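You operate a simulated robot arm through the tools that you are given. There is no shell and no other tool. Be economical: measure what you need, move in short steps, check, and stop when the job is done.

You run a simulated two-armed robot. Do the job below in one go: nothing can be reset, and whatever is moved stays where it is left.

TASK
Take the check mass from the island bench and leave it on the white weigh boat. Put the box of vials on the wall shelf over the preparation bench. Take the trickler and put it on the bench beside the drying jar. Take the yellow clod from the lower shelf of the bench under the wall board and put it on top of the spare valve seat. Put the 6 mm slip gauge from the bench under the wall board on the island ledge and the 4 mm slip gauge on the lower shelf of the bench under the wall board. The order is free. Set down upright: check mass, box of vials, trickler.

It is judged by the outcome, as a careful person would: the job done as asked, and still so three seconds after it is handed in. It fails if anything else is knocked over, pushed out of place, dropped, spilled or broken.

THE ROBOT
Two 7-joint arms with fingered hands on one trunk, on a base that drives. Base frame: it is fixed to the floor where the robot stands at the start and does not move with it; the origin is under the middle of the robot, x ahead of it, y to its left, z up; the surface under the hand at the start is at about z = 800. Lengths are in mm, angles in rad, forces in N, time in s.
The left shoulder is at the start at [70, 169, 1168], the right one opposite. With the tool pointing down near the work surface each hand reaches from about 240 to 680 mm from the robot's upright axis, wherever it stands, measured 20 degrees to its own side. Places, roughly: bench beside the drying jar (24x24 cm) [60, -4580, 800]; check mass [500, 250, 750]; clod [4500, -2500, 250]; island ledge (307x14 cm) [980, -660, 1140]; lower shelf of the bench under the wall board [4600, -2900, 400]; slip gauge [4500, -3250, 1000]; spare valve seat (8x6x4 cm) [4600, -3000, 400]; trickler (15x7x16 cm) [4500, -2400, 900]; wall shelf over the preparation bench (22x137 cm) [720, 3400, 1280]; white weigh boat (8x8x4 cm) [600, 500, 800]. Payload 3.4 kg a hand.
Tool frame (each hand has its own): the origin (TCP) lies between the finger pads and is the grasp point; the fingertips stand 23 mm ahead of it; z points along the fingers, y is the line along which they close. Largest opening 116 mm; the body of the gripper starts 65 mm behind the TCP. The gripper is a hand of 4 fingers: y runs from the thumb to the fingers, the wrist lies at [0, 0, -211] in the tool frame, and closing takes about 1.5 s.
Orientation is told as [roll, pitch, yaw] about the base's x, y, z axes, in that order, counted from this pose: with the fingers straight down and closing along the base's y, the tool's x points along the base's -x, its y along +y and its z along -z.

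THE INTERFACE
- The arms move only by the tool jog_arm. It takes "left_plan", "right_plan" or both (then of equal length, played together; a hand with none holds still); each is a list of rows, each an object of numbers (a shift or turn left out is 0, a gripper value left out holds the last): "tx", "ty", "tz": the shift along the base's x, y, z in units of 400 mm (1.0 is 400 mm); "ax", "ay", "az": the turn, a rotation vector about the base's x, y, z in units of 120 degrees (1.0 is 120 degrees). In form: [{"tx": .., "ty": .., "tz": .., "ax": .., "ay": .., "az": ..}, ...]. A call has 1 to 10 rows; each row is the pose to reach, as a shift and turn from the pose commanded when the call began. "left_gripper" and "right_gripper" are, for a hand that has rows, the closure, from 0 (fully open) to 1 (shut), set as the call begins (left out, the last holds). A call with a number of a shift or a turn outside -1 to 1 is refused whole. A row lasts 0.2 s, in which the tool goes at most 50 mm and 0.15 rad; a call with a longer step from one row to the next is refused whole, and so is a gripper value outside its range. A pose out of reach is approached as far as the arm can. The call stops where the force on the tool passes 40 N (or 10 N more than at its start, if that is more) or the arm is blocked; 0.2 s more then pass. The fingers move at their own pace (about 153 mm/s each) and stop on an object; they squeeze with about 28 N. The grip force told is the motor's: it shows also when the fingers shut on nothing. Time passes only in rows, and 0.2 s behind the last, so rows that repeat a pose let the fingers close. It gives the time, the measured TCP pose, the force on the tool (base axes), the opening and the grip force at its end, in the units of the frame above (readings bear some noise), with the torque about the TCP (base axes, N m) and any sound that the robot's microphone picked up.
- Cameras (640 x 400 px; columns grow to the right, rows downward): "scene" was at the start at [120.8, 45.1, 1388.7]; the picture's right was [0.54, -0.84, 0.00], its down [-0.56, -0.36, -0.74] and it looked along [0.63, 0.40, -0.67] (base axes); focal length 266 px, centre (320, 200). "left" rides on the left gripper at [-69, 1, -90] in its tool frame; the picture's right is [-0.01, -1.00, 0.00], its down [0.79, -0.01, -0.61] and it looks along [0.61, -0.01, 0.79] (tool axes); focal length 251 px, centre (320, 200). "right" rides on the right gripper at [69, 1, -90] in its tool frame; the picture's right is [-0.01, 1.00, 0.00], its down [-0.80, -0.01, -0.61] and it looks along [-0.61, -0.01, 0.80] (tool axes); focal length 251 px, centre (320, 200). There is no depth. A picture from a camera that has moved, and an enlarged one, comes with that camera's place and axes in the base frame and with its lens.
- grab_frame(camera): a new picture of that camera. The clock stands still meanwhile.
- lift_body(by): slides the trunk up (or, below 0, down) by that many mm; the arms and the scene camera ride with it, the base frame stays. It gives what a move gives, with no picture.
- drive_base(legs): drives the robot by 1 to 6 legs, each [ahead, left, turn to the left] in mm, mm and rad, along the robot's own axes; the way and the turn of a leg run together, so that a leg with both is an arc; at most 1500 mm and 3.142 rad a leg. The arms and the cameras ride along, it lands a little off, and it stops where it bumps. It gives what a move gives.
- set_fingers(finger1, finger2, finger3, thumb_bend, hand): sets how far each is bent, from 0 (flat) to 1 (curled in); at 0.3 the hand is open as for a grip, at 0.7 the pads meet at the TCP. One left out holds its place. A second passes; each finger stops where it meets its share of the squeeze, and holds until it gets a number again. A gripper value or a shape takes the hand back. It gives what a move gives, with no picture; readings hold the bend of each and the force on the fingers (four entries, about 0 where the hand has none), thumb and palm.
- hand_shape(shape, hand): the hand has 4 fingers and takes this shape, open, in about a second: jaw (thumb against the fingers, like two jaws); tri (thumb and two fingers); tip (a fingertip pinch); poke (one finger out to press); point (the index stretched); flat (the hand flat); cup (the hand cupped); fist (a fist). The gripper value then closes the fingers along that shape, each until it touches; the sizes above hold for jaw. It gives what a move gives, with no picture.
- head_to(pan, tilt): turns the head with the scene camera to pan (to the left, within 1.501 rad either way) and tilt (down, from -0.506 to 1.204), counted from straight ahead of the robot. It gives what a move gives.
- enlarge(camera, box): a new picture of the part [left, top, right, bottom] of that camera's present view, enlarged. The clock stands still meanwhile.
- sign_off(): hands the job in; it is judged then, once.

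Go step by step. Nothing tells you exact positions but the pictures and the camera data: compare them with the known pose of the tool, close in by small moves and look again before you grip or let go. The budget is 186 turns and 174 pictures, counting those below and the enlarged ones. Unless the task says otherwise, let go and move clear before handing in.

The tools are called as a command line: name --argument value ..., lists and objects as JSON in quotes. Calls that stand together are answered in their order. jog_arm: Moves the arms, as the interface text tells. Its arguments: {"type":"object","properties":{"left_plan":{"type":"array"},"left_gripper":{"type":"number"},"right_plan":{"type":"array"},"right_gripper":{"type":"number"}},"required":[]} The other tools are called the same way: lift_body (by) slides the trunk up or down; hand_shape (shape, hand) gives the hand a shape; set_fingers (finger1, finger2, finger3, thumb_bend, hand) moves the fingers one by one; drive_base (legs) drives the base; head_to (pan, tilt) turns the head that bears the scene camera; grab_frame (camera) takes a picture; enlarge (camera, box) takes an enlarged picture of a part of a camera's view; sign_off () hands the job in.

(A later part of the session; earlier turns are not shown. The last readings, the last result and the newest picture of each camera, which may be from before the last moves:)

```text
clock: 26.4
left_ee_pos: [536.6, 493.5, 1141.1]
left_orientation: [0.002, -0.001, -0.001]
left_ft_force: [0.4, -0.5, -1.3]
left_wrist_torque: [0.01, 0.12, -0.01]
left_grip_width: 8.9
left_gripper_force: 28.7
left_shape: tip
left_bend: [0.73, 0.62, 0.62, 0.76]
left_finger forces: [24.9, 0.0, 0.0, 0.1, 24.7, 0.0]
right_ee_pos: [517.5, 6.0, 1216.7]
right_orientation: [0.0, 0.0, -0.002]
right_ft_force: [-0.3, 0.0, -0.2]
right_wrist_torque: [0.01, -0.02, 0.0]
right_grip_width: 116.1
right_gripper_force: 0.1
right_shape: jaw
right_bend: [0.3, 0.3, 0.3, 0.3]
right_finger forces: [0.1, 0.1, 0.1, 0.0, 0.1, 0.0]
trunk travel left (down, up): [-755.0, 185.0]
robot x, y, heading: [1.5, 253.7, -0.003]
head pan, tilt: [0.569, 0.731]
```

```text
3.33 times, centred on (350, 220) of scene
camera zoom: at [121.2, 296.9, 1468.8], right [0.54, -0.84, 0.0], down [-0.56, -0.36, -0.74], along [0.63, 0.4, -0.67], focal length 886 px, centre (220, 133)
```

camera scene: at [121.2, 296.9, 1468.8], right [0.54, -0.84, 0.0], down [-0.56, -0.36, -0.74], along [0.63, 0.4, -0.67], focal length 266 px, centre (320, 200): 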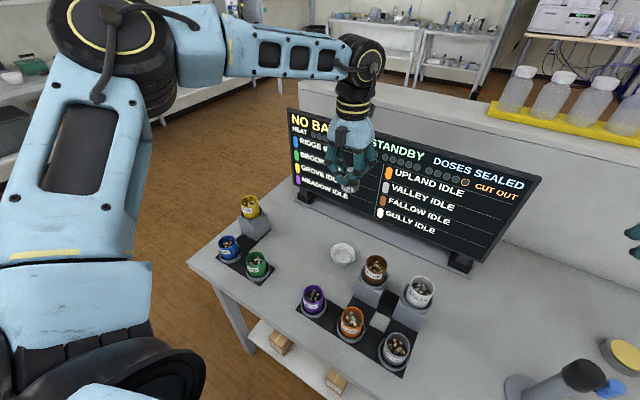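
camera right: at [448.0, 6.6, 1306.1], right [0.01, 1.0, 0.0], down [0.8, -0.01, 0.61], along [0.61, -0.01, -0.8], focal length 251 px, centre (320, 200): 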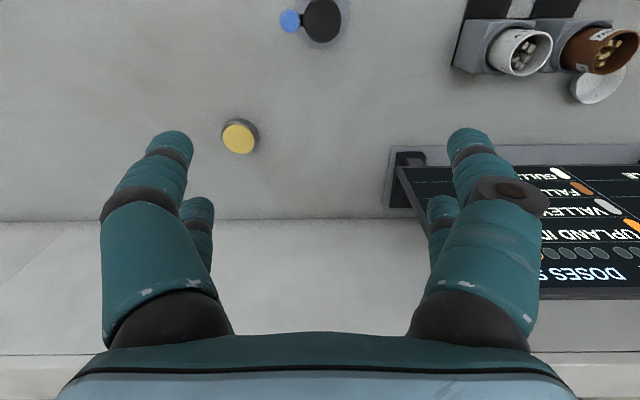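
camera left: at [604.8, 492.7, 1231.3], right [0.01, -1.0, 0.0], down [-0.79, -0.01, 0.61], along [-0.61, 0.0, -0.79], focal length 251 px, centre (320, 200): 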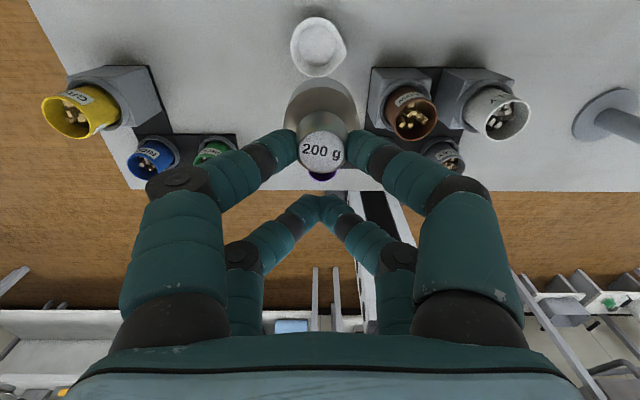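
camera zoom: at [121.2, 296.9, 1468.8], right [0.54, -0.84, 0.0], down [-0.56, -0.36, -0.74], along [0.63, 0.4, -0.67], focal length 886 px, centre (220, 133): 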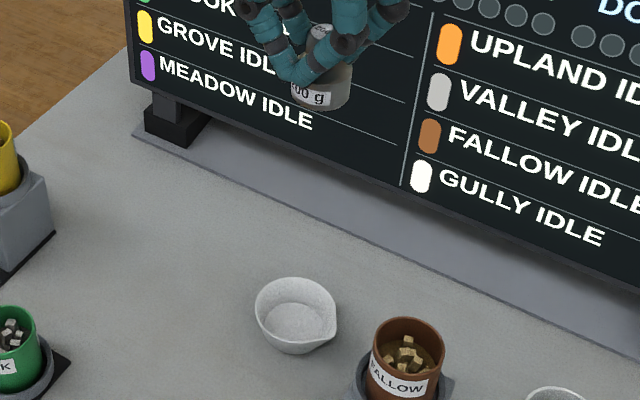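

The boat floor centre is about (559,500), and the mass is at TCP+18.5 in x. I'll raise the right arm out of the way, align, and lower the trunk.

jog_arm --left_plan '[{"tx": 0.01, "ty": 0.016}, {"tx": 0.01, "ty": 0.016}, {"tx": 0.01, "ty": 0.016}, {"tx": 0.01, "ty": 0.016}]' --right_plan '[{"tz": 0.1}, {"tz": 0.2, "tx": -0.05}, {"tz": 0.3, "tx": -0.1}, {"tz": 0.3, "tx": -0.1}]'

lift_body --by -200

grab_frame --camera "left"

enlarge --camera "scene" --box '[260, 120, 420, 280]'

```text
clock: 27.4
left_ee_pos: [540.5, 500.2, 1139.6]
left_orientation: [0.0, 0.001, -0.002]
left_ft_force: [0.5, -0.6, -1.3]
left_wrist_torque: [0.04, 0.08, 0.01]
left_grip_width: 8.7
left_gripper_force: 28.1
left_shape: tip
left_bend: [0.73, 0.62, 0.62, 0.76]
left_finger forces: [24.7, 0.0, 0.0, 0.1, 24.8, 0.0]
right_ee_pos: [478.5, 6.2, 1337.0]
right_orientation: [-0.003, 0.001, -0.002]
right_ft_force: [-0.1, -0.8, -0.3]
right_wrist_torque: [0.03, 0.02, -0.01]
right_grip_width: 115.9
right_gripper_force: 0.1
right_shape: jaw
right_bend: [0.3, 0.3, 0.3, 0.3]
right_finger forces: [0.0, 0.0, 0.0, 0.0, 0.1, 0.0]
trunk travel left (down, up): [-755.0, 185.0]
robot x, y, heading: [-0.9, 249.6, -0.001]
head pan, tilt: [0.569, 0.731]
```

```text
clock: 29.6
left_ee_pos: [540.6, 499.9, 940.5]
left_orientation: [0.001, 0.0, 0.0]
left_ft_force: [1.5, -0.4, -1.7]
left_wrist_torque: [-0.02, 0.05, -0.02]
left_grip_width: 8.8
left_gripper_force: 27.6
left_shape: tip
left_bend: [0.73, 0.62, 0.62, 0.76]
left_finger forces: [24.7, 0.1, 0.0, 0.1, 24.9, 0.0]
right_ee_pos: [477.8, 6.5, 1136.8]
right_orientation: [0.0, 0.0, -0.004]
right_ft_force: [0.7, -0.8, 0.5]
right_wrist_torque: [0.02, 0.0, 0.01]
right_grip_width: 115.7
right_gripper_force: 0.0
right_shape: jaw
right_bend: [0.3, 0.3, 0.3, 0.3]
right_finger forces: [0.1, 0.0, 0.0, 0.0, 0.0, 0.0]
trunk travel left (down, up): [-555.0, 385.0]
robot x, y, heading: [1.4, 250.4, -0.004]
head pan, tilt: [0.569, 0.731]
```

```text
141 pictures are left
camera left: at [608.5, 499.0, 1031.0], right [0.01, -1.0, 0.0], down [-0.79, 0.0, 0.61], along [-0.61, 0.0, -0.79], focal length 251 px, centre (320, 200)
```

left: 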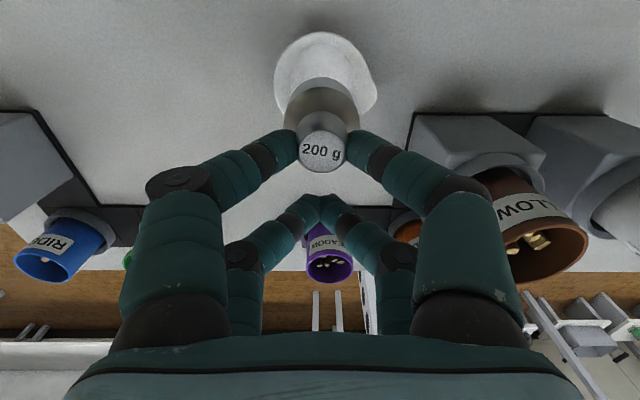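

```text
2.50 times, centred on (340, 200) of scene
camera zoom: at [121.3, 297.5, 1268.8], right [0.54, -0.84, 0.0], down [-0.56, -0.36, -0.74], along [0.63, 0.4, -0.67], focal length 664 px, centre (270, 200)
```

zoom: 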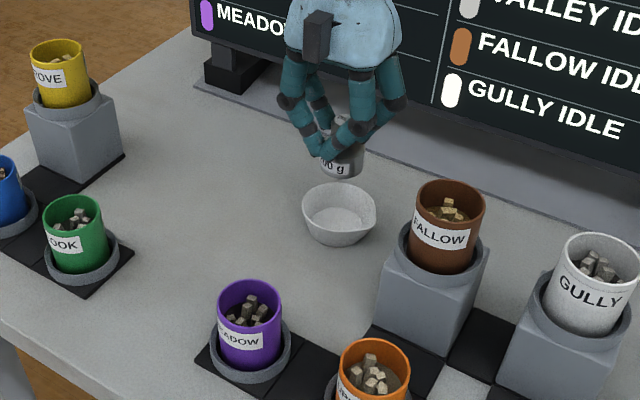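

The alignment looks right. I'll lower to near the boat and check.

jog_arm --left_plan '[{"tz": -0.05}, {"tz": -0.1}, {"tz": -0.14}, {"tz": -0.14}]'

grab_frame --camera "left"

enlarge --camera "scene" --box '[280, 140, 400, 240]'

```text
clock: 30.6
left_ee_pos: [540.0, 500.2, 885.9]
left_orientation: [0.001, 0.0, -0.001]
left_ft_force: [0.1, -0.1, -2.5]
left_wrist_torque: [0.0, 0.08, 0.0]
left_grip_width: 8.8
left_gripper_force: 27.8
left_shape: tip
left_bend: [0.73, 0.62, 0.62, 0.76]
left_finger forces: [24.8, 0.0, 0.0, 0.0, 24.8, 0.1]
right_ee_pos: [479.3, 5.9, 1136.7]
right_orientation: [0.001, 0.001, -0.001]
right_ft_force: [0.0, 0.7, 0.5]
right_wrist_torque: [-0.03, 0.0, -0.01]
right_grip_width: 115.9
right_gripper_force: 0.1
right_shape: jaw
right_bend: [0.3, 0.3, 0.3, 0.3]
right_finger forces: [0.0, 0.1, 0.0, 0.0, 0.0, 0.0]
trunk travel left (down, up): [-555.0, 385.0]
robot x, y, heading: [-2.9, 253.8, -0.002]
head pan, tilt: [0.569, 0.731]
```

```text
139 pictures are left
camera left: at [608.3, 499.0, 974.9], right [0.01, -1.0, 0.0], down [-0.79, -0.01, 0.61], along [-0.61, 0.0, -0.79], focal length 251 px, centre (320, 200)
```

left: 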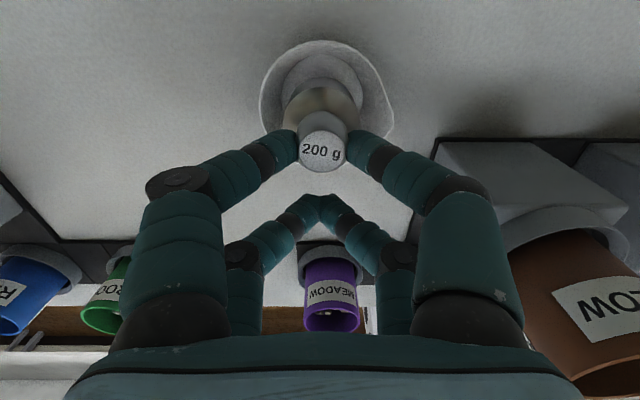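

```text
4.00 times, centred on (340, 190) of scene
camera zoom: at [121.3, 297.4, 1268.7], right [0.54, -0.84, 0.0], down [-0.56, -0.36, -0.74], along [0.63, 0.4, -0.67], focal length 1063 px, centre (240, 240)
```

zoom: 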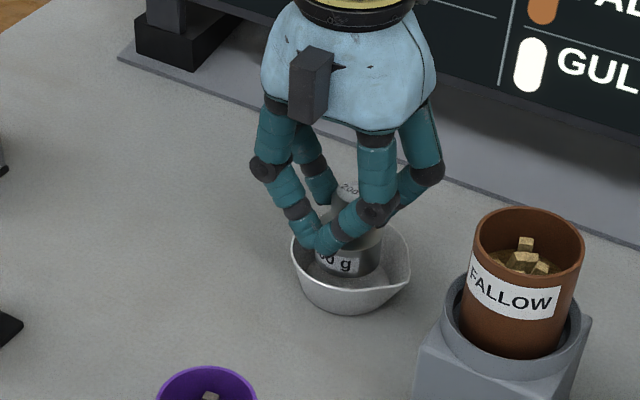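

jog_arm --left_plan '[{"tz": -0.02}, {"tz": -0.035}, {"tz": -0.045}, {"tz": -0.045}]'

grab_frame --camera "left"

enlarge --camera "scene" --box '[300, 160, 380, 230]'

```text
clock: 31.6
left_ee_pos: [540.1, 500.9, 867.4]
left_orientation: [0.0, 0.0, -0.004]
left_ft_force: [0.3, -0.7, -2.4]
left_wrist_torque: [0.02, 0.04, -0.03]
left_grip_width: 9.0
left_gripper_force: 28.4
left_shape: tip
left_bend: [0.73, 0.62, 0.62, 0.76]
left_finger forces: [24.8, 0.0, 0.0, 0.0, 24.8, 0.1]
right_ee_pos: [478.0, 6.4, 1135.8]
right_orientation: [-0.001, 0.0, -0.001]
right_ft_force: [-0.1, 0.0, 0.2]
right_wrist_torque: [0.0, 0.02, -0.02]
right_grip_width: 115.6
right_gripper_force: 0.1
right_shape: jaw
right_bend: [0.3, 0.3, 0.3, 0.3]
right_finger forces: [0.1, 0.0, 0.0, 0.0, 0.0, 0.0]
trunk travel left (down, up): [-555.0, 385.0]
robot x, y, heading: [2.7, 250.5, -0.002]
head pan, tilt: [0.569, 0.731]
```

```text
137 pictures are left
camera left: at [608.5, 499.1, 956.7], right [0.01, -1.0, 0.0], down [-0.79, 0.0, 0.61], along [-0.61, 0.0, -0.79], focal length 251 px, centre (320, 200)
```

left: 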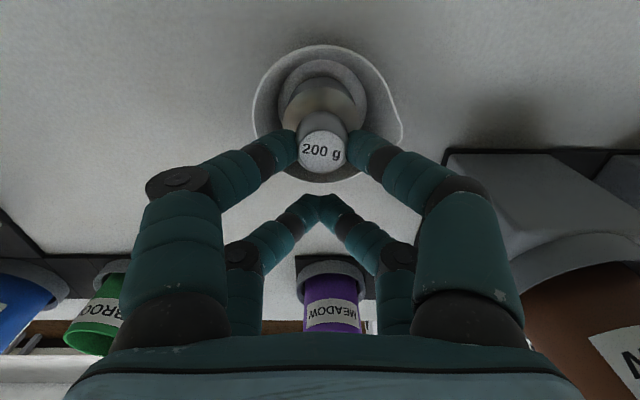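

```text
5.71 times, centred on (340, 195) of scene
camera zoom: at [121.4, 297.5, 1268.7], right [0.54, -0.84, 0.0], down [-0.56, -0.36, -0.74], along [0.63, 0.4, -0.67], focal length 1518 px, centre (206, 229)
```

zoom: 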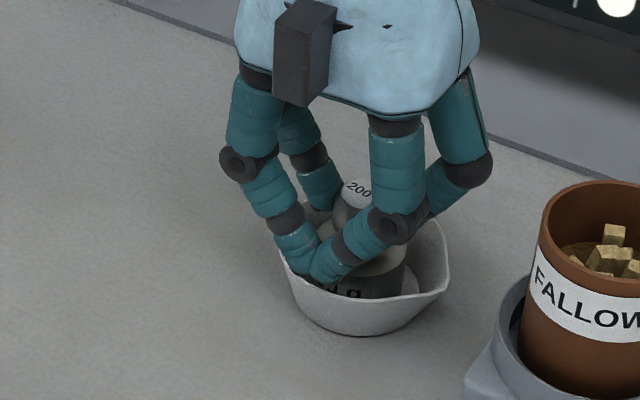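

A few more millimetres, in small steps, until the mass touches.

jog_arm --left_plan '[{"tz": -0.003}, {"tz": -0.006}, {"tz": -0.009}, {"tz": -0.009}]'

```text
clock: 32.6
left_ee_pos: [539.6, 498.7, 863.9]
left_orientation: [-0.001, -0.001, -0.003]
left_ft_force: [-0.4, 0.8, 2.0]
left_wrist_torque: [-0.01, -0.06, 0.04]
left_grip_width: 9.0
left_gripper_force: 28.2
left_shape: tip
left_bend: [0.73, 0.62, 0.62, 0.76]
left_finger forces: [25.5, 0.0, 0.0, 0.0, 25.2, 0.0]
right_ee_pos: [477.8, 6.2, 1137.8]
right_orientation: [0.0, 0.001, -0.002]
right_ft_force: [-0.2, -0.1, 0.8]
right_wrist_torque: [-0.04, 0.02, -0.03]
right_grip_width: 116.2
right_gripper_force: 0.1
right_shape: jaw
right_bend: [0.3, 0.3, 0.3, 0.3]
right_finger forces: [0.0, 0.0, 0.0, 0.0, 0.0, 0.0]
trunk travel left (down, up): [-555.0, 385.0]
robot x, y, heading: [0.5, 251.9, -0.004]
head pan, tilt: [0.569, 0.731]
```

Contact: the force went from −2 N to +2 N, so the mass is resting. I'll open slightly and check before rising.

jog_arm --left_plan '[{}, {}, {}, {}, {}]' --left_gripper 0.6

grab_frame --camera "left"

```text
clock: 33.8
left_ee_pos: [540.0, 499.3, 862.9]
left_orientation: [-0.001, 0.0, -0.001]
left_ft_force: [0.5, 0.3, -0.5]
left_wrist_torque: [0.02, -0.03, 0.0]
left_grip_width: 46.0
left_gripper_force: 0.1
left_shape: tip
left_bend: [0.73, 0.73, 0.73, 0.77]
left_finger forces: [0.1, 0.1, 0.0, 0.0, 0.1, 0.1]
right_ee_pos: [477.0, 6.8, 1137.7]
right_orientation: [-0.002, -0.001, -0.001]
right_ft_force: [0.1, 0.3, -0.6]
right_wrist_torque: [-0.04, -0.02, 0.01]
right_grip_width: 116.0
right_gripper_force: 0.0
right_shape: jaw
right_bend: [0.3, 0.3, 0.3, 0.3]
right_finger forces: [0.1, 0.1, 0.0, 0.0, 0.0, 0.0]
trunk travel left (down, up): [-555.0, 385.0]
robot x, y, heading: [-1.2, 254.9, 0.0]
head pan, tilt: [0.569, 0.731]
```

```text
135 pictures are left
camera left: at [608.3, 498.8, 953.6], right [0.01, -1.0, 0.0], down [-0.79, 0.0, 0.61], along [-0.61, 0.0, -0.79], focal length 251 px, centre (320, 200)
```

left: 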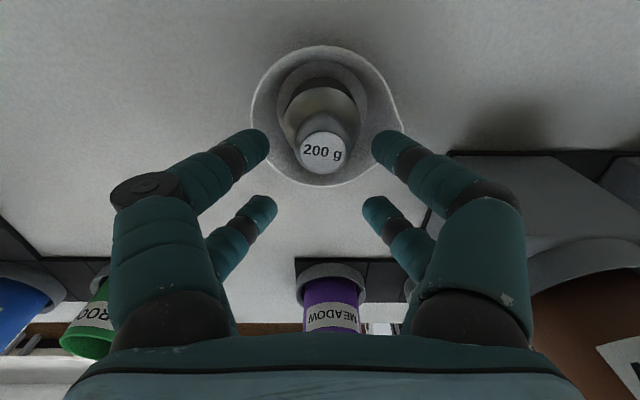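

Released; the mass stands in the boat. I'll rise and retract.

jog_arm --left_plan '[{"tz": 0.05}, {"tz": 0.15}, {"tz": 0.27}, {"tz": 0.39}, {"tz": 0.51}]'

lift_body --by 120

head_to --pan 1.4 --tilt 0.2

grab_frame --camera "left"

grab_frame --camera "scene"

```text
clock: 35.0
left_ee_pos: [539.7, 500.8, 1066.7]
left_orientation: [-0.001, 0.001, -0.003]
left_ft_force: [0.2, -0.5, 0.4]
left_wrist_torque: [0.03, -0.01, -0.02]
left_grip_width: 46.2
left_gripper_force: 0.0
left_shape: tip
left_bend: [0.73, 0.73, 0.73, 0.77]
left_finger forces: [0.1, 0.0, 0.0, 0.0, 0.0, 0.0]
right_ee_pos: [477.8, 5.1, 1135.8]
right_orientation: [-0.001, -0.001, -0.001]
right_ft_force: [0.6, 0.4, 0.2]
right_wrist_torque: [0.0, 0.02, 0.0]
right_grip_width: 115.7
right_gripper_force: 0.1
right_shape: jaw
right_bend: [0.3, 0.3, 0.3, 0.3]
right_finger forces: [0.0, 0.1, 0.0, 0.0, 0.0, 0.0]
trunk travel left (down, up): [-555.0, 385.0]
robot x, y, heading: [2.2, 252.5, -0.002]
head pan, tilt: [0.569, 0.731]
```

```text
clock: 36.5
left_ee_pos: [540.4, 500.4, 1186.8]
left_orientation: [-0.001, -0.001, -0.002]
left_ft_force: [-0.3, 0.2, -0.1]
left_wrist_torque: [0.0, -0.02, -0.01]
left_grip_width: 46.6
left_gripper_force: 0.0
left_shape: tip
left_bend: [0.73, 0.73, 0.73, 0.77]
left_finger forces: [0.0, 0.0, 0.1, 0.0, 0.0, 0.0]
right_ee_pos: [477.5, 5.5, 1256.7]
right_orientation: [0.001, 0.0, -0.002]
right_ft_force: [-0.5, 0.2, -0.2]
right_wrist_torque: [-0.02, 0.0, -0.02]
right_grip_width: 115.7
right_gripper_force: 0.0
right_shape: jaw
right_bend: [0.3, 0.3, 0.3, 0.3]
right_finger forces: [0.1, 0.0, 0.1, 0.2, 0.0, 0.1]
trunk travel left (down, up): [-675.0, 265.0]
robot x, y, heading: [-1.6, 251.2, 0.004]
head pan, tilt: [0.569, 0.731]
```

```text
clock: 37.6
left_ee_pos: [539.8, 500.7, 1185.3]
left_orientation: [0.001, -0.001, -0.003]
left_ft_force: [0.6, -0.1, 0.1]
left_wrist_torque: [0.0, 0.03, -0.02]
left_grip_width: 46.1
left_gripper_force: 0.0
left_shape: tip
left_bend: [0.73, 0.73, 0.73, 0.77]
left_finger forces: [0.0, 0.1, 0.0, 0.0, 0.0, 0.0]
right_ee_pos: [477.7, 5.7, 1255.7]
right_orientation: [0.002, 0.0, -0.003]
right_ft_force: [0.6, 0.3, -0.5]
right_wrist_torque: [-0.03, 0.0, 0.01]
right_grip_width: 116.2
right_gripper_force: 0.1
right_shape: jaw
right_bend: [0.3, 0.3, 0.3, 0.3]
right_finger forces: [0.0, 0.0, 0.1, 0.0, 0.1, 0.1]
trunk travel left (down, up): [-675.0, 265.0]
robot x, y, heading: [2.0, 252.6, 0.0]
head pan, tilt: [1.4, 0.201]
```

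```text
134 pictures are left
camera left: at [608.4, 499.7, 1276.6], right [0.01, -1.0, 0.0], down [-0.79, -0.01, 0.61], along [-0.61, 0.0, -0.79], focal length 251 px, centre (320, 200)
```

left: 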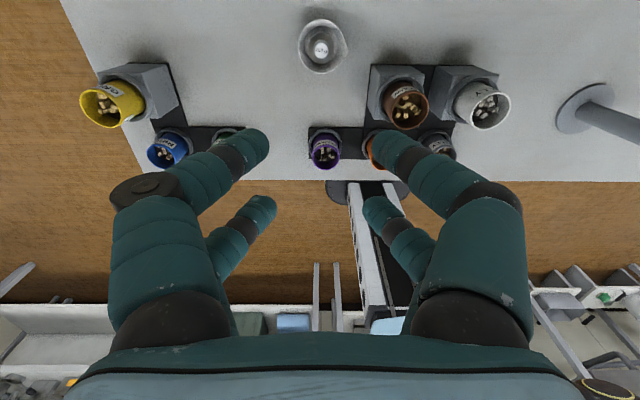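

```text
133 pictures are left
camera scene: at [66.7, 344.1, 1436.8], right [0.98, -0.17, 0.0], down [-0.03, -0.2, -0.98], along [0.17, 0.97, -0.2], focal length 266 px, centre (320, 200)
```

scene: 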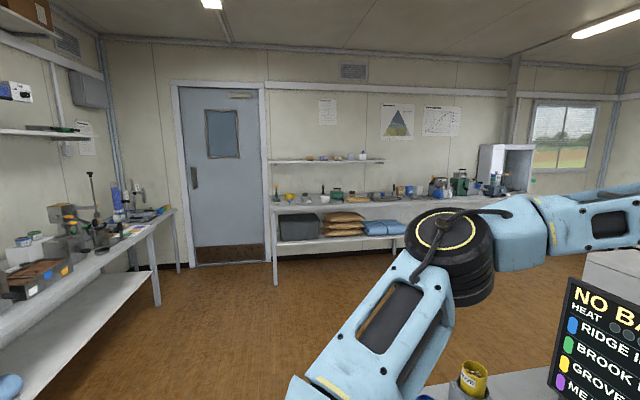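

The check mass is done. The wall shelf over the preparation bench is at about (680,3400,1275). I'll search for the box of vials by enlarging the benches.

enlarge --camera "scene" --box '[260, 140, 420, 250]'

enlarge --camera "scene" --box '[400, 140, 560, 250]'

enlarge --camera "scene" --box '[0, 70, 180, 300]'

```text
3.64 times, centred on (340, 195) of scene
camera zoom: at [66.7, 344.1, 1436.8], right [0.98, -0.17, 0.0], down [-0.03, -0.2, -0.98], along [0.17, 0.97, -0.2], focal length 966 px, centre (247, 218)
```

zoom: 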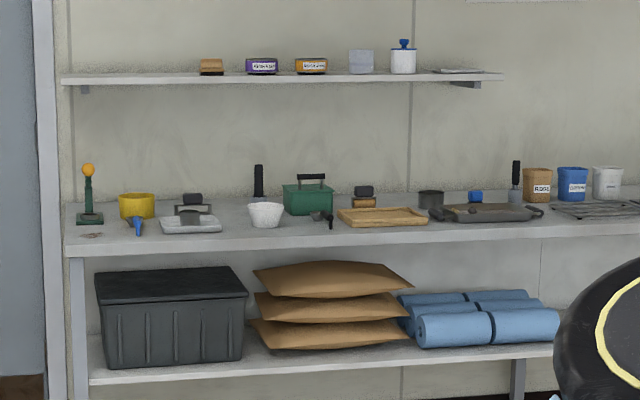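

```text
3.64 times, centred on (480, 195) of scene
camera zoom: at [66.7, 344.1, 1436.8], right [0.98, -0.17, 0.0], down [-0.03, -0.2, -0.98], along [0.17, 0.97, -0.2], focal length 966 px, centre (-262, 218)
```

zoom: 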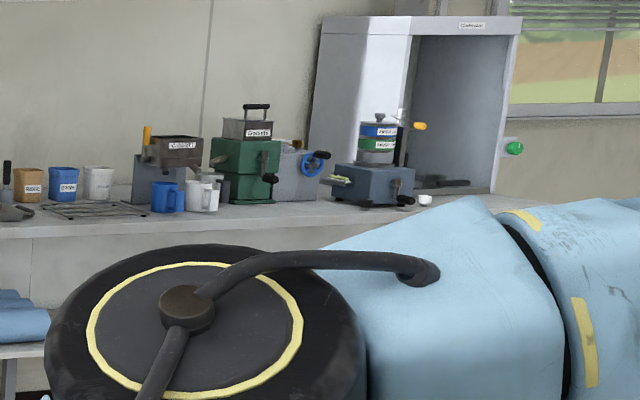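

```text
1.74 times, centred on (90, 185) of scene
camera zoom: at [66.7, 344.1, 1436.8], right [0.98, -0.17, 0.0], down [-0.03, -0.2, -0.98], along [0.17, 0.97, -0.2], focal length 462 px, centre (720, 226)
```

zoom: 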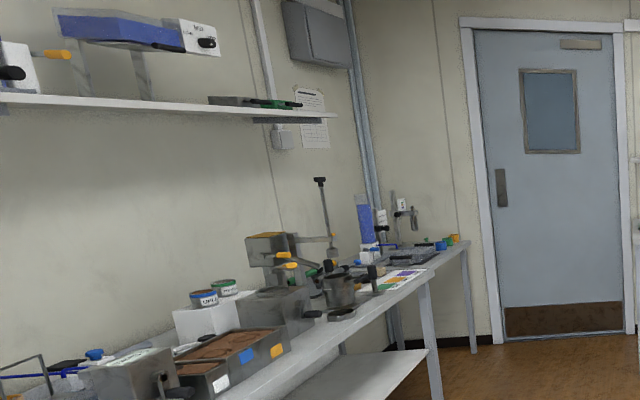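

No vial box on these. I'll look toward the front and right.

head_to --pan 0.0 --tilt 0.1

grab_frame --camera "scene"

head_to --pan -1.2 --tilt 0.1

grab_frame --camera "scene"

```text
clock: 39.1
left_ee_pos: [539.6, 501.0, 1185.5]
left_orientation: [0.0, 0.001, -0.002]
left_ft_force: [0.5, 0.1, -0.1]
left_wrist_torque: [-0.03, 0.03, 0.0]
left_grip_width: 46.0
left_gripper_force: 0.0
left_shape: tip
left_bend: [0.73, 0.73, 0.73, 0.77]
left_finger forces: [0.0, 0.0, 0.0, 0.0, 0.0, 0.0]
right_ee_pos: [478.2, 6.1, 1255.4]
right_orientation: [0.001, -0.001, -0.001]
right_ft_force: [0.1, -0.3, 0.9]
right_wrist_torque: [0.02, 0.02, -0.03]
right_grip_width: 115.9
right_gripper_force: 0.0
right_shape: jaw
right_bend: [0.3, 0.3, 0.3, 0.3]
right_finger forces: [0.1, 0.0, 0.0, 0.0, 0.0, 0.0]
trunk travel left (down, up): [-675.0, 265.0]
robot x, y, heading: [-4.6, 252.3, -0.002]
head pan, tilt: [0.0, 0.099]
```

```text
129 pictures are left
camera scene: at [142.6, 252.2, 1446.2], right [0.0, -1.0, 0.0], down [-0.1, 0.0, -0.99], along [0.99, 0.0, -0.1], focal length 266 px, centre (320, 200)
```

scene: 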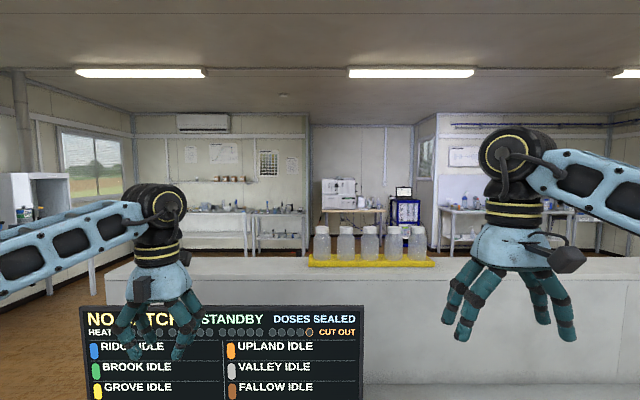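

```text
clock: 40.5
left_ee_pos: [539.5, 499.6, 1185.5]
left_orientation: [0.001, 0.0, -0.002]
left_ft_force: [0.3, 0.2, 0.0]
left_wrist_torque: [0.04, 0.01, 0.02]
left_grip_width: 46.1
left_gripper_force: 0.1
left_shape: tip
left_bend: [0.73, 0.73, 0.73, 0.77]
left_finger forces: [0.1, 0.0, 0.0, 0.0, 0.0, 0.0]
right_ee_pos: [477.4, 6.0, 1256.8]
right_orientation: [0.0, 0.0, -0.002]
right_ft_force: [0.0, 0.2, -0.3]
right_wrist_torque: [0.0, -0.02, 0.02]
right_grip_width: 116.2
right_gripper_force: 0.0
right_shape: jaw
right_bend: [0.3, 0.3, 0.3, 0.3]
right_finger forces: [0.0, 0.0, 0.1, 0.0, 0.0, 0.0]
trunk travel left (down, up): [-675.0, 265.0]
robot x, y, heading: [-2.3, 256.4, 0.0]
head pan, tilt: [-1.201, 0.099]
```

```text
128 pictures are left
camera scene: at [83.8, 166.5, 1446.2], right [-0.93, -0.36, 0.0], down [-0.04, 0.09, -0.99], along [0.36, -0.93, -0.1], focal length 266 px, centre (320, 200)
```

scene: 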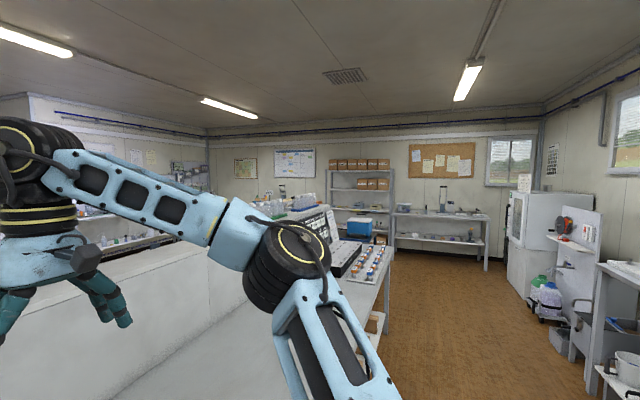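

enlarge --camera "scene" --box '[240, 170, 420, 290]'

enlarge --camera "scene" --box '[310, 140, 500, 270]'

enlarge --camera "scene" --box '[500, 160, 640, 390]'

```text
3.33 times, centred on (330, 230) of scene
camera zoom: at [83.8, 166.5, 1446.2], right [-0.93, -0.36, 0.0], down [-0.04, 0.09, -0.99], along [0.36, -0.93, -0.1], focal length 886 px, centre (287, 100)
```

zoom: 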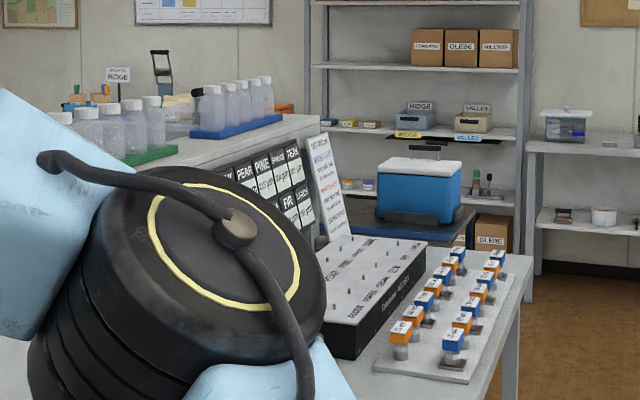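

```text
3.08 times, centred on (405, 205) of scene
camera zoom: at [83.8, 166.5, 1446.2], right [-0.93, -0.36, 0.0], down [-0.04, 0.09, -0.99], along [0.36, -0.93, -0.1], focal length 818 px, centre (58, 185)
```

zoom: 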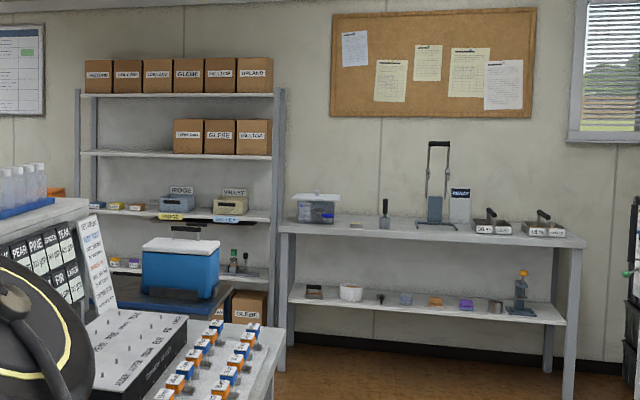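

```text
1.74 times, centred on (570, 275) of scene
camera zoom: at [83.8, 166.5, 1446.2], right [-0.93, -0.36, 0.0], down [-0.04, 0.09, -0.99], along [0.36, -0.93, -0.1], focal length 462 px, centre (-115, 70)
```

zoom: 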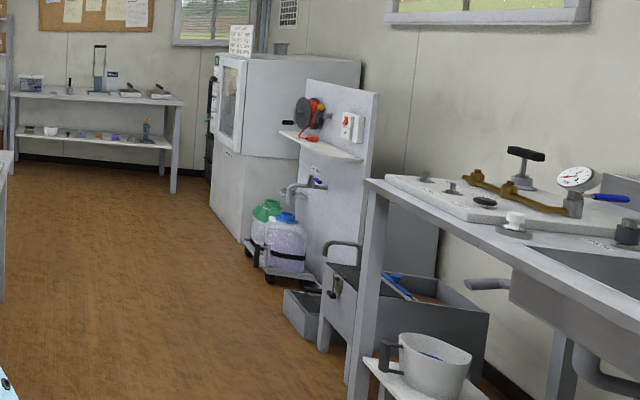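

head_to --pan 0.0 --tilt 0.1

enlarge --camera "scene" --box '[180, 160, 310, 260]'

enlarge --camera "scene" --box '[310, 170, 440, 265]'

enlarge --camera "scene" --box '[420, 140, 640, 260]'

```text
clock: 42.0
left_ee_pos: [540.3, 500.0, 1186.7]
left_orientation: [0.0, 0.001, -0.002]
left_ft_force: [0.1, 0.0, 0.0]
left_wrist_torque: [0.0, -0.02, 0.02]
left_grip_width: 46.1
left_gripper_force: 0.0
left_shape: tip
left_bend: [0.73, 0.73, 0.73, 0.77]
left_finger forces: [0.0, 0.0, 0.1, 0.0, 0.0, 0.0]
right_ee_pos: [477.8, 5.4, 1257.7]
right_orientation: [0.0, 0.001, -0.001]
right_ft_force: [0.3, -1.4, -0.2]
right_wrist_torque: [0.01, 0.03, 0.0]
right_grip_width: 116.0
right_gripper_force: 0.1
right_shape: jaw
right_bend: [0.3, 0.3, 0.3, 0.3]
right_finger forces: [0.0, 0.1, 0.0, 0.0, 0.0, 0.1]
trunk travel left (down, up): [-675.0, 265.0]
robot x, y, heading: [-1.0, 255.0, -0.001]
head pan, tilt: [0.0, 0.099]
```

```text
4.00 times, centred on (245, 210) of scene
camera zoom: at [142.6, 252.1, 1446.2], right [0.0, -1.0, 0.0], down [-0.1, 0.0, -0.99], along [0.99, 0.0, -0.1], focal length 1063 px, centre (620, 160)
```

zoom: 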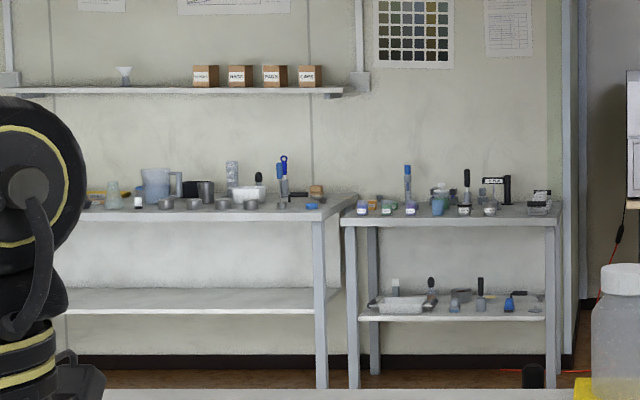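

```text
4.21 times, centred on (375, 218) of scene
camera zoom: at [142.6, 252.1, 1446.2], right [0.0, -1.0, 0.0], down [-0.1, 0.0, -0.99], along [0.99, 0.0, -0.1], focal length 1119 px, centre (88, 126)
```

zoom: 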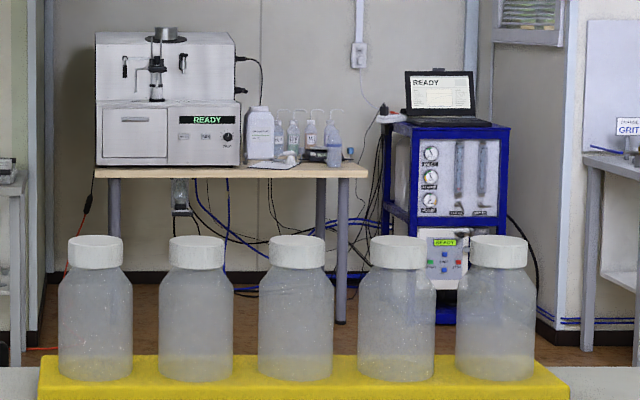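

```text
2.91 times, centred on (530, 200) of scene
camera zoom: at [142.6, 252.1, 1446.2], right [0.0, -1.0, 0.0], down [-0.1, 0.0, -0.99], along [0.99, 0.0, -0.1], focal length 773 px, centre (-291, 200)
```

zoom: 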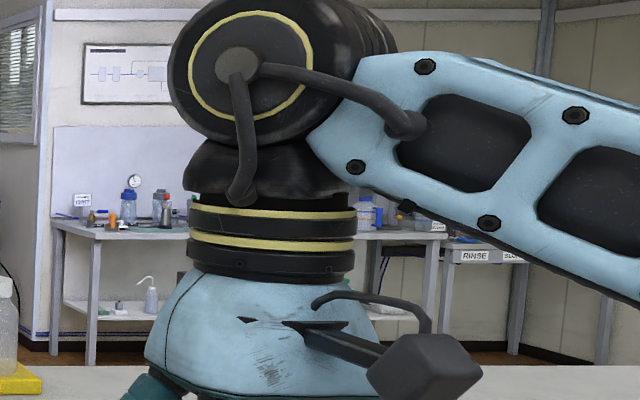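

Nothing labelled as vials here yet. The board bench is around (4600,−2900), so I'll drive round the left end of the island and search on the way.

drive_base --legs '[[0, 1450, 0]]'

head_to --pan 0.0 --tilt 0.35

grab_frame --camera "scene"

head_to --pan 1.4 --tilt 0.2

grab_frame --camera "scene"

```text
clock: 49.2
left_ee_pos: [535.6, 1960.7, 1185.5]
left_orientation: [0.001, 0.0, 0.002]
left_ft_force: [-0.4, -0.2, -0.2]
left_wrist_torque: [0.01, -0.03, 0.01]
left_grip_width: 45.9
left_gripper_force: 0.0
left_shape: tip
left_bend: [0.73, 0.73, 0.73, 0.77]
left_finger forces: [0.1, 0.0, 0.0, 0.1, 0.0, 0.1]
right_ee_pos: [477.4, 1465.7, 1255.7]
right_orientation: [0.001, 0.001, 0.004]
right_ft_force: [-0.1, -0.4, 0.5]
right_wrist_torque: [0.0, 0.0, -0.01]
right_grip_width: 115.9
right_gripper_force: 0.1
right_shape: jaw
right_bend: [0.3, 0.3, 0.3, 0.3]
right_finger forces: [0.0, 0.0, 0.0, 0.1, 0.0, 0.1]
trunk travel left (down, up): [-675.0, 265.0]
robot x, y, heading: [-3.2, 1709.4, 0.005]
head pan, tilt: [0.0, 0.099]
```

```text
clock: 50.0
left_ee_pos: [535.3, 1960.3, 1185.7]
left_orientation: [0.0, 0.002, 0.005]
left_ft_force: [0.6, 1.3, -0.5]
left_wrist_torque: [-0.01, 0.03, 0.01]
left_grip_width: 46.0
left_gripper_force: 0.0
left_shape: tip
left_bend: [0.73, 0.73, 0.73, 0.77]
left_finger forces: [0.0, 0.1, 0.1, 0.0, 0.0, 0.0]
right_ee_pos: [478.0, 1464.6, 1257.3]
right_orientation: [-0.001, 0.0, 0.005]
right_ft_force: [-0.5, 0.4, -0.4]
right_wrist_torque: [0.01, 0.0, 0.0]
right_grip_width: 115.8
right_gripper_force: 0.0
right_shape: jaw
right_bend: [0.3, 0.3, 0.3, 0.3]
right_finger forces: [0.0, 0.0, 0.1, 0.0, 0.0, 0.0]
trunk travel left (down, up): [-675.0, 265.0]
robot x, y, heading: [-5.3, 1713.1, 0.004]
head pan, tilt: [0.0, 0.351]
```

```text
121 pictures are left
camera scene: at [141.2, 1709.8, 1422.9], right [0.01, -1.0, 0.0], down [-0.34, 0.0, -0.94], along [0.94, 0.0, -0.34], focal length 266 px, centre (320, 200)
```

scene: 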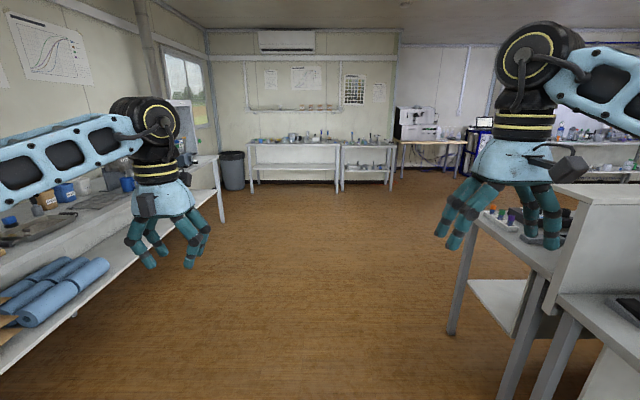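

```text
clock: 51.5
left_ee_pos: [535.4, 1961.4, 1187.5]
left_orientation: [0.001, 0.0, 0.004]
left_ft_force: [-0.7, -0.5, 0.8]
left_wrist_torque: [0.01, 0.0, -0.01]
left_grip_width: 46.2
left_gripper_force: 0.1
left_shape: tip
left_bend: [0.73, 0.73, 0.73, 0.77]
left_finger forces: [0.1, 0.1, 0.0, 0.0, 0.0, 0.0]
right_ee_pos: [477.6, 1467.4, 1256.9]
right_orientation: [0.0, -0.002, 0.003]
right_ft_force: [0.5, 0.5, -0.5]
right_wrist_torque: [-0.01, 0.02, -0.01]
right_grip_width: 115.8
right_gripper_force: 0.1
right_shape: jaw
right_bend: [0.3, 0.3, 0.3, 0.3]
right_finger forces: [0.0, 0.0, 0.0, 0.1, 0.0, 0.0]
trunk travel left (down, up): [-675.0, 265.0]
robot x, y, heading: [-3.4, 1707.8, 0.006]
head pan, tilt: [1.4, 0.201]
```

```text
120 pictures are left
camera scene: at [63.6, 1801.0, 1436.8], right [0.99, -0.17, 0.0], down [-0.03, -0.2, -0.98], along [0.16, 0.97, -0.2], focal length 266 px, centre (320, 200)
```

scene: 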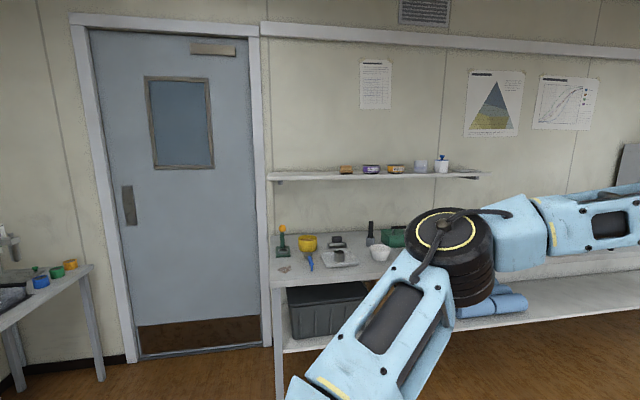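

The way ahead is clear. I'll go forward past the island's end and look at its rear side.

drive_base --legs '[[1500, 0, 0], [900, 0, 0]]'

head_to --pan -1.5 --tilt 0.25

grab_frame --camera "scene"

head_to --pan -0.4 --tilt 0.2

grab_frame --camera "scene"

```text
clock: 63.3
left_ee_pos: [2946.3, 1974.8, 1186.2]
left_orientation: [0.0, 0.001, 0.008]
left_ft_force: [-0.2, 0.5, -0.1]
left_wrist_torque: [0.04, 0.01, 0.0]
left_grip_width: 46.0
left_gripper_force: 0.0
left_shape: tip
left_bend: [0.73, 0.73, 0.73, 0.77]
left_finger forces: [0.1, 0.0, 0.0, 0.0, 0.1, 0.0]
right_ee_pos: [2888.6, 1479.8, 1256.2]
right_orientation: [-0.001, 0.0, 0.006]
right_ft_force: [-0.2, -0.7, -0.2]
right_wrist_torque: [-0.01, 0.0, -0.01]
right_grip_width: 116.1
right_gripper_force: 0.1
right_shape: jaw
right_bend: [0.3, 0.3, 0.3, 0.3]
right_finger forces: [0.0, 0.1, 0.0, 0.0, 0.1, 0.0]
trunk travel left (down, up): [-675.0, 265.0]
robot x, y, heading: [2410.3, 1720.5, 0.008]
head pan, tilt: [1.4, 0.201]
```

```text
clock: 65.8
left_ee_pos: [2948.0, 1974.4, 1187.4]
left_orientation: [-0.002, 0.001, 0.007]
left_ft_force: [-0.3, -0.3, 0.4]
left_wrist_torque: [0.01, 0.02, 0.0]
left_grip_width: 46.4
left_gripper_force: 0.0
left_shape: tip
left_bend: [0.73, 0.73, 0.73, 0.77]
left_finger forces: [0.1, 0.0, 0.0, 0.0, 0.0, 0.0]
right_ee_pos: [2891.1, 1478.1, 1256.1]
right_orientation: [-0.001, 0.001, 0.008]
right_ft_force: [-0.2, 0.7, -0.9]
right_wrist_torque: [0.01, 0.01, 0.0]
right_grip_width: 115.9
right_gripper_force: 0.1
right_shape: jaw
right_bend: [0.3, 0.3, 0.3, 0.3]
right_finger forces: [0.0, 0.0, 0.1, 0.0, 0.0, 0.0]
trunk travel left (down, up): [-675.0, 265.0]
robot x, y, heading: [2410.1, 1720.9, 0.007]
head pan, tilt: [-1.499, 0.25]
```

```text
119 pictures are left
camera scene: at [2468.8, 1628.4, 1432.3], right [-1.0, -0.08, 0.0], down [-0.02, 0.25, -0.97], along [0.08, -0.97, -0.25], focal length 266 px, centre (320, 200)
```

scene: 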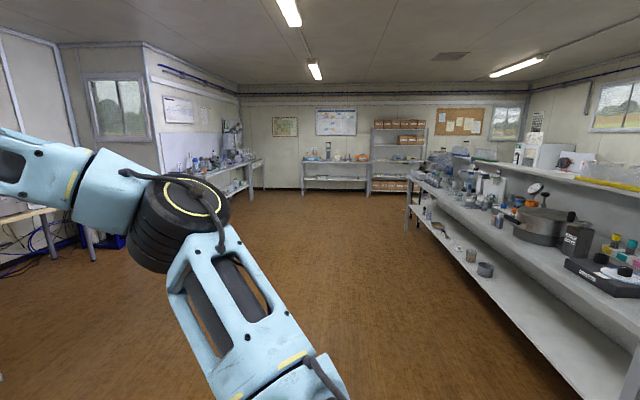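

```text
clock: 67.2
left_ee_pos: [2948.5, 1972.6, 1187.0]
left_orientation: [0.001, -0.001, 0.006]
left_ft_force: [-0.1, -0.2, 0.0]
left_wrist_torque: [0.01, -0.01, 0.0]
left_grip_width: 46.2
left_gripper_force: 0.0
left_shape: tip
left_bend: [0.73, 0.73, 0.73, 0.77]
left_finger forces: [0.0, 0.0, 0.1, 0.0, 0.0, 0.0]
right_ee_pos: [2889.8, 1480.3, 1255.5]
right_orientation: [0.001, 0.001, 0.007]
right_ft_force: [0.2, -0.5, -0.4]
right_wrist_torque: [-0.01, -0.02, -0.01]
right_grip_width: 116.0
right_gripper_force: 0.2
right_shape: jaw
right_bend: [0.3, 0.3, 0.3, 0.3]
right_finger forces: [0.0, 0.1, 0.1, 0.0, 0.0, 0.0]
trunk travel left (down, up): [-675.0, 265.0]
robot x, y, heading: [2407.4, 1721.4, 0.01]
head pan, tilt: [-0.4, 0.201]
```

```text
118 pictures are left
camera scene: at [2547.5, 1685.8, 1436.8], right [-0.38, -0.92, 0.0], down [-0.18, 0.08, -0.98], along [0.9, -0.38, -0.2], focal length 266 px, centre (320, 200)
```

scene: 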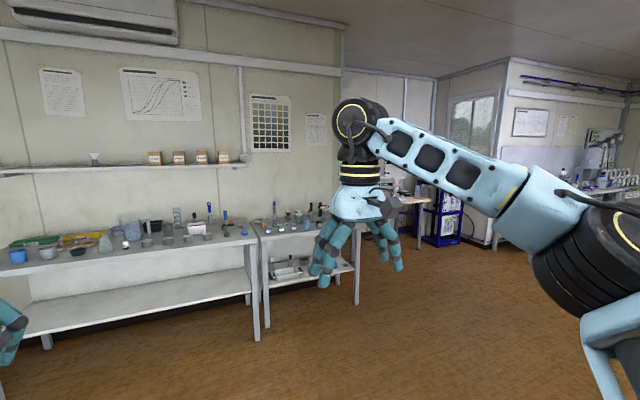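

I'll enlarge the island's rear side, the board bench and the far-wall bench.

enlarge --camera "scene" --box '[0, 140, 160, 260]'

enlarge --camera "scene" --box '[160, 190, 320, 300]'

head_to --pan -1.5 --tilt 0.25

enlarge --camera "scene" --box '[400, 130, 640, 300]'

enlarge --camera "scene" --box '[160, 110, 280, 210]'

```text
3.33 times, centred on (80, 200) of scene
camera zoom: at [2547.5, 1685.8, 1436.8], right [-0.38, -0.92, 0.0], down [-0.18, 0.08, -0.98], along [0.9, -0.38, -0.2], focal length 886 px, centre (1120, 200)
```

zoom: 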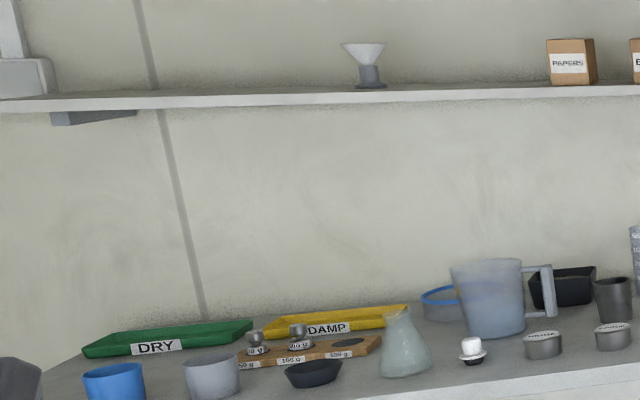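

```text
3.64 times, centred on (240, 245) of scene
camera zoom: at [2547.5, 1685.8, 1436.8], right [-0.38, -0.92, 0.0], down [-0.18, 0.08, -0.98], along [0.9, -0.38, -0.2], focal length 966 px, centre (611, 36)
```

zoom: 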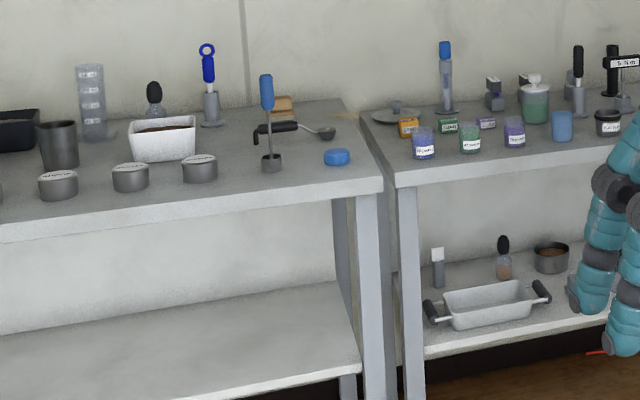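

```text
clock: 68.5
left_ee_pos: [2949.1, 1973.3, 1186.9]
left_orientation: [0.0, -0.001, 0.006]
left_ft_force: [-0.7, -0.8, -0.4]
left_wrist_torque: [-0.01, 0.01, -0.01]
left_grip_width: 46.1
left_gripper_force: 0.0
left_shape: tip
left_bend: [0.73, 0.73, 0.73, 0.77]
left_finger forces: [0.0, 0.1, 0.0, 0.0, 0.1, 0.0]
right_ee_pos: [2891.0, 1480.2, 1256.8]
right_orientation: [0.0, -0.001, 0.007]
right_ft_force: [0.1, -0.5, 0.3]
right_wrist_torque: [-0.02, -0.03, -0.04]
right_grip_width: 116.0
right_gripper_force: 0.1
right_shape: jaw
right_bend: [0.3, 0.3, 0.3, 0.3]
right_finger forces: [0.0, 0.0, 0.1, 0.0, 0.0, 0.0]
trunk travel left (down, up): [-675.0, 265.0]
robot x, y, heading: [2414.1, 1719.1, 0.008]
head pan, tilt: [-1.499, 0.25]
```

```text
2.35 times, centred on (520, 215) of scene
camera zoom: at [2468.9, 1628.4, 1432.3], right [-1.0, -0.08, 0.0], down [-0.02, 0.25, -0.97], along [0.08, -0.97, -0.25], focal length 625 px, centre (-151, 165)
```

zoom: 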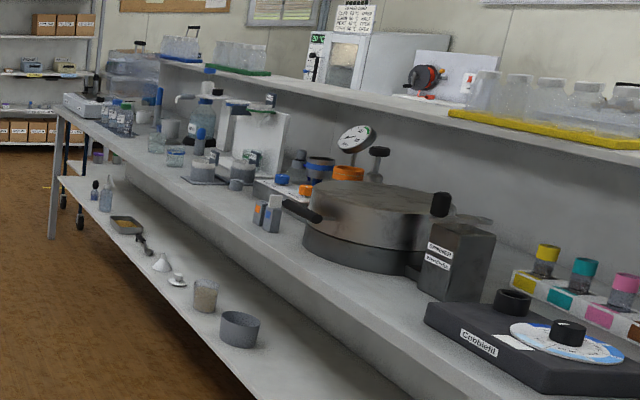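

```text
4.00 times, centred on (220, 160) of scene
camera zoom: at [2468.9, 1628.4, 1432.3], right [-1.0, -0.08, 0.0], down [-0.02, 0.25, -0.97], along [0.08, -0.97, -0.25], focal length 1063 px, centre (720, 360)
```

zoom: 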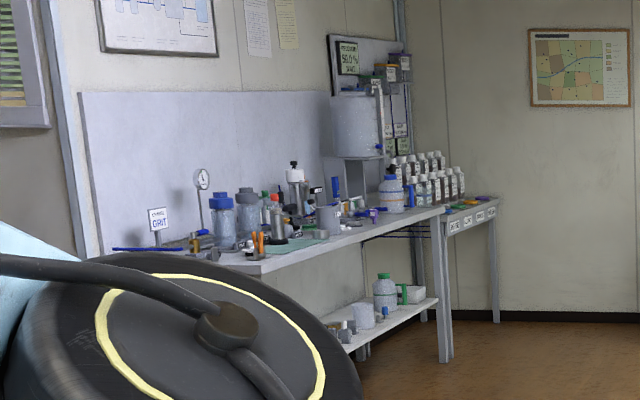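

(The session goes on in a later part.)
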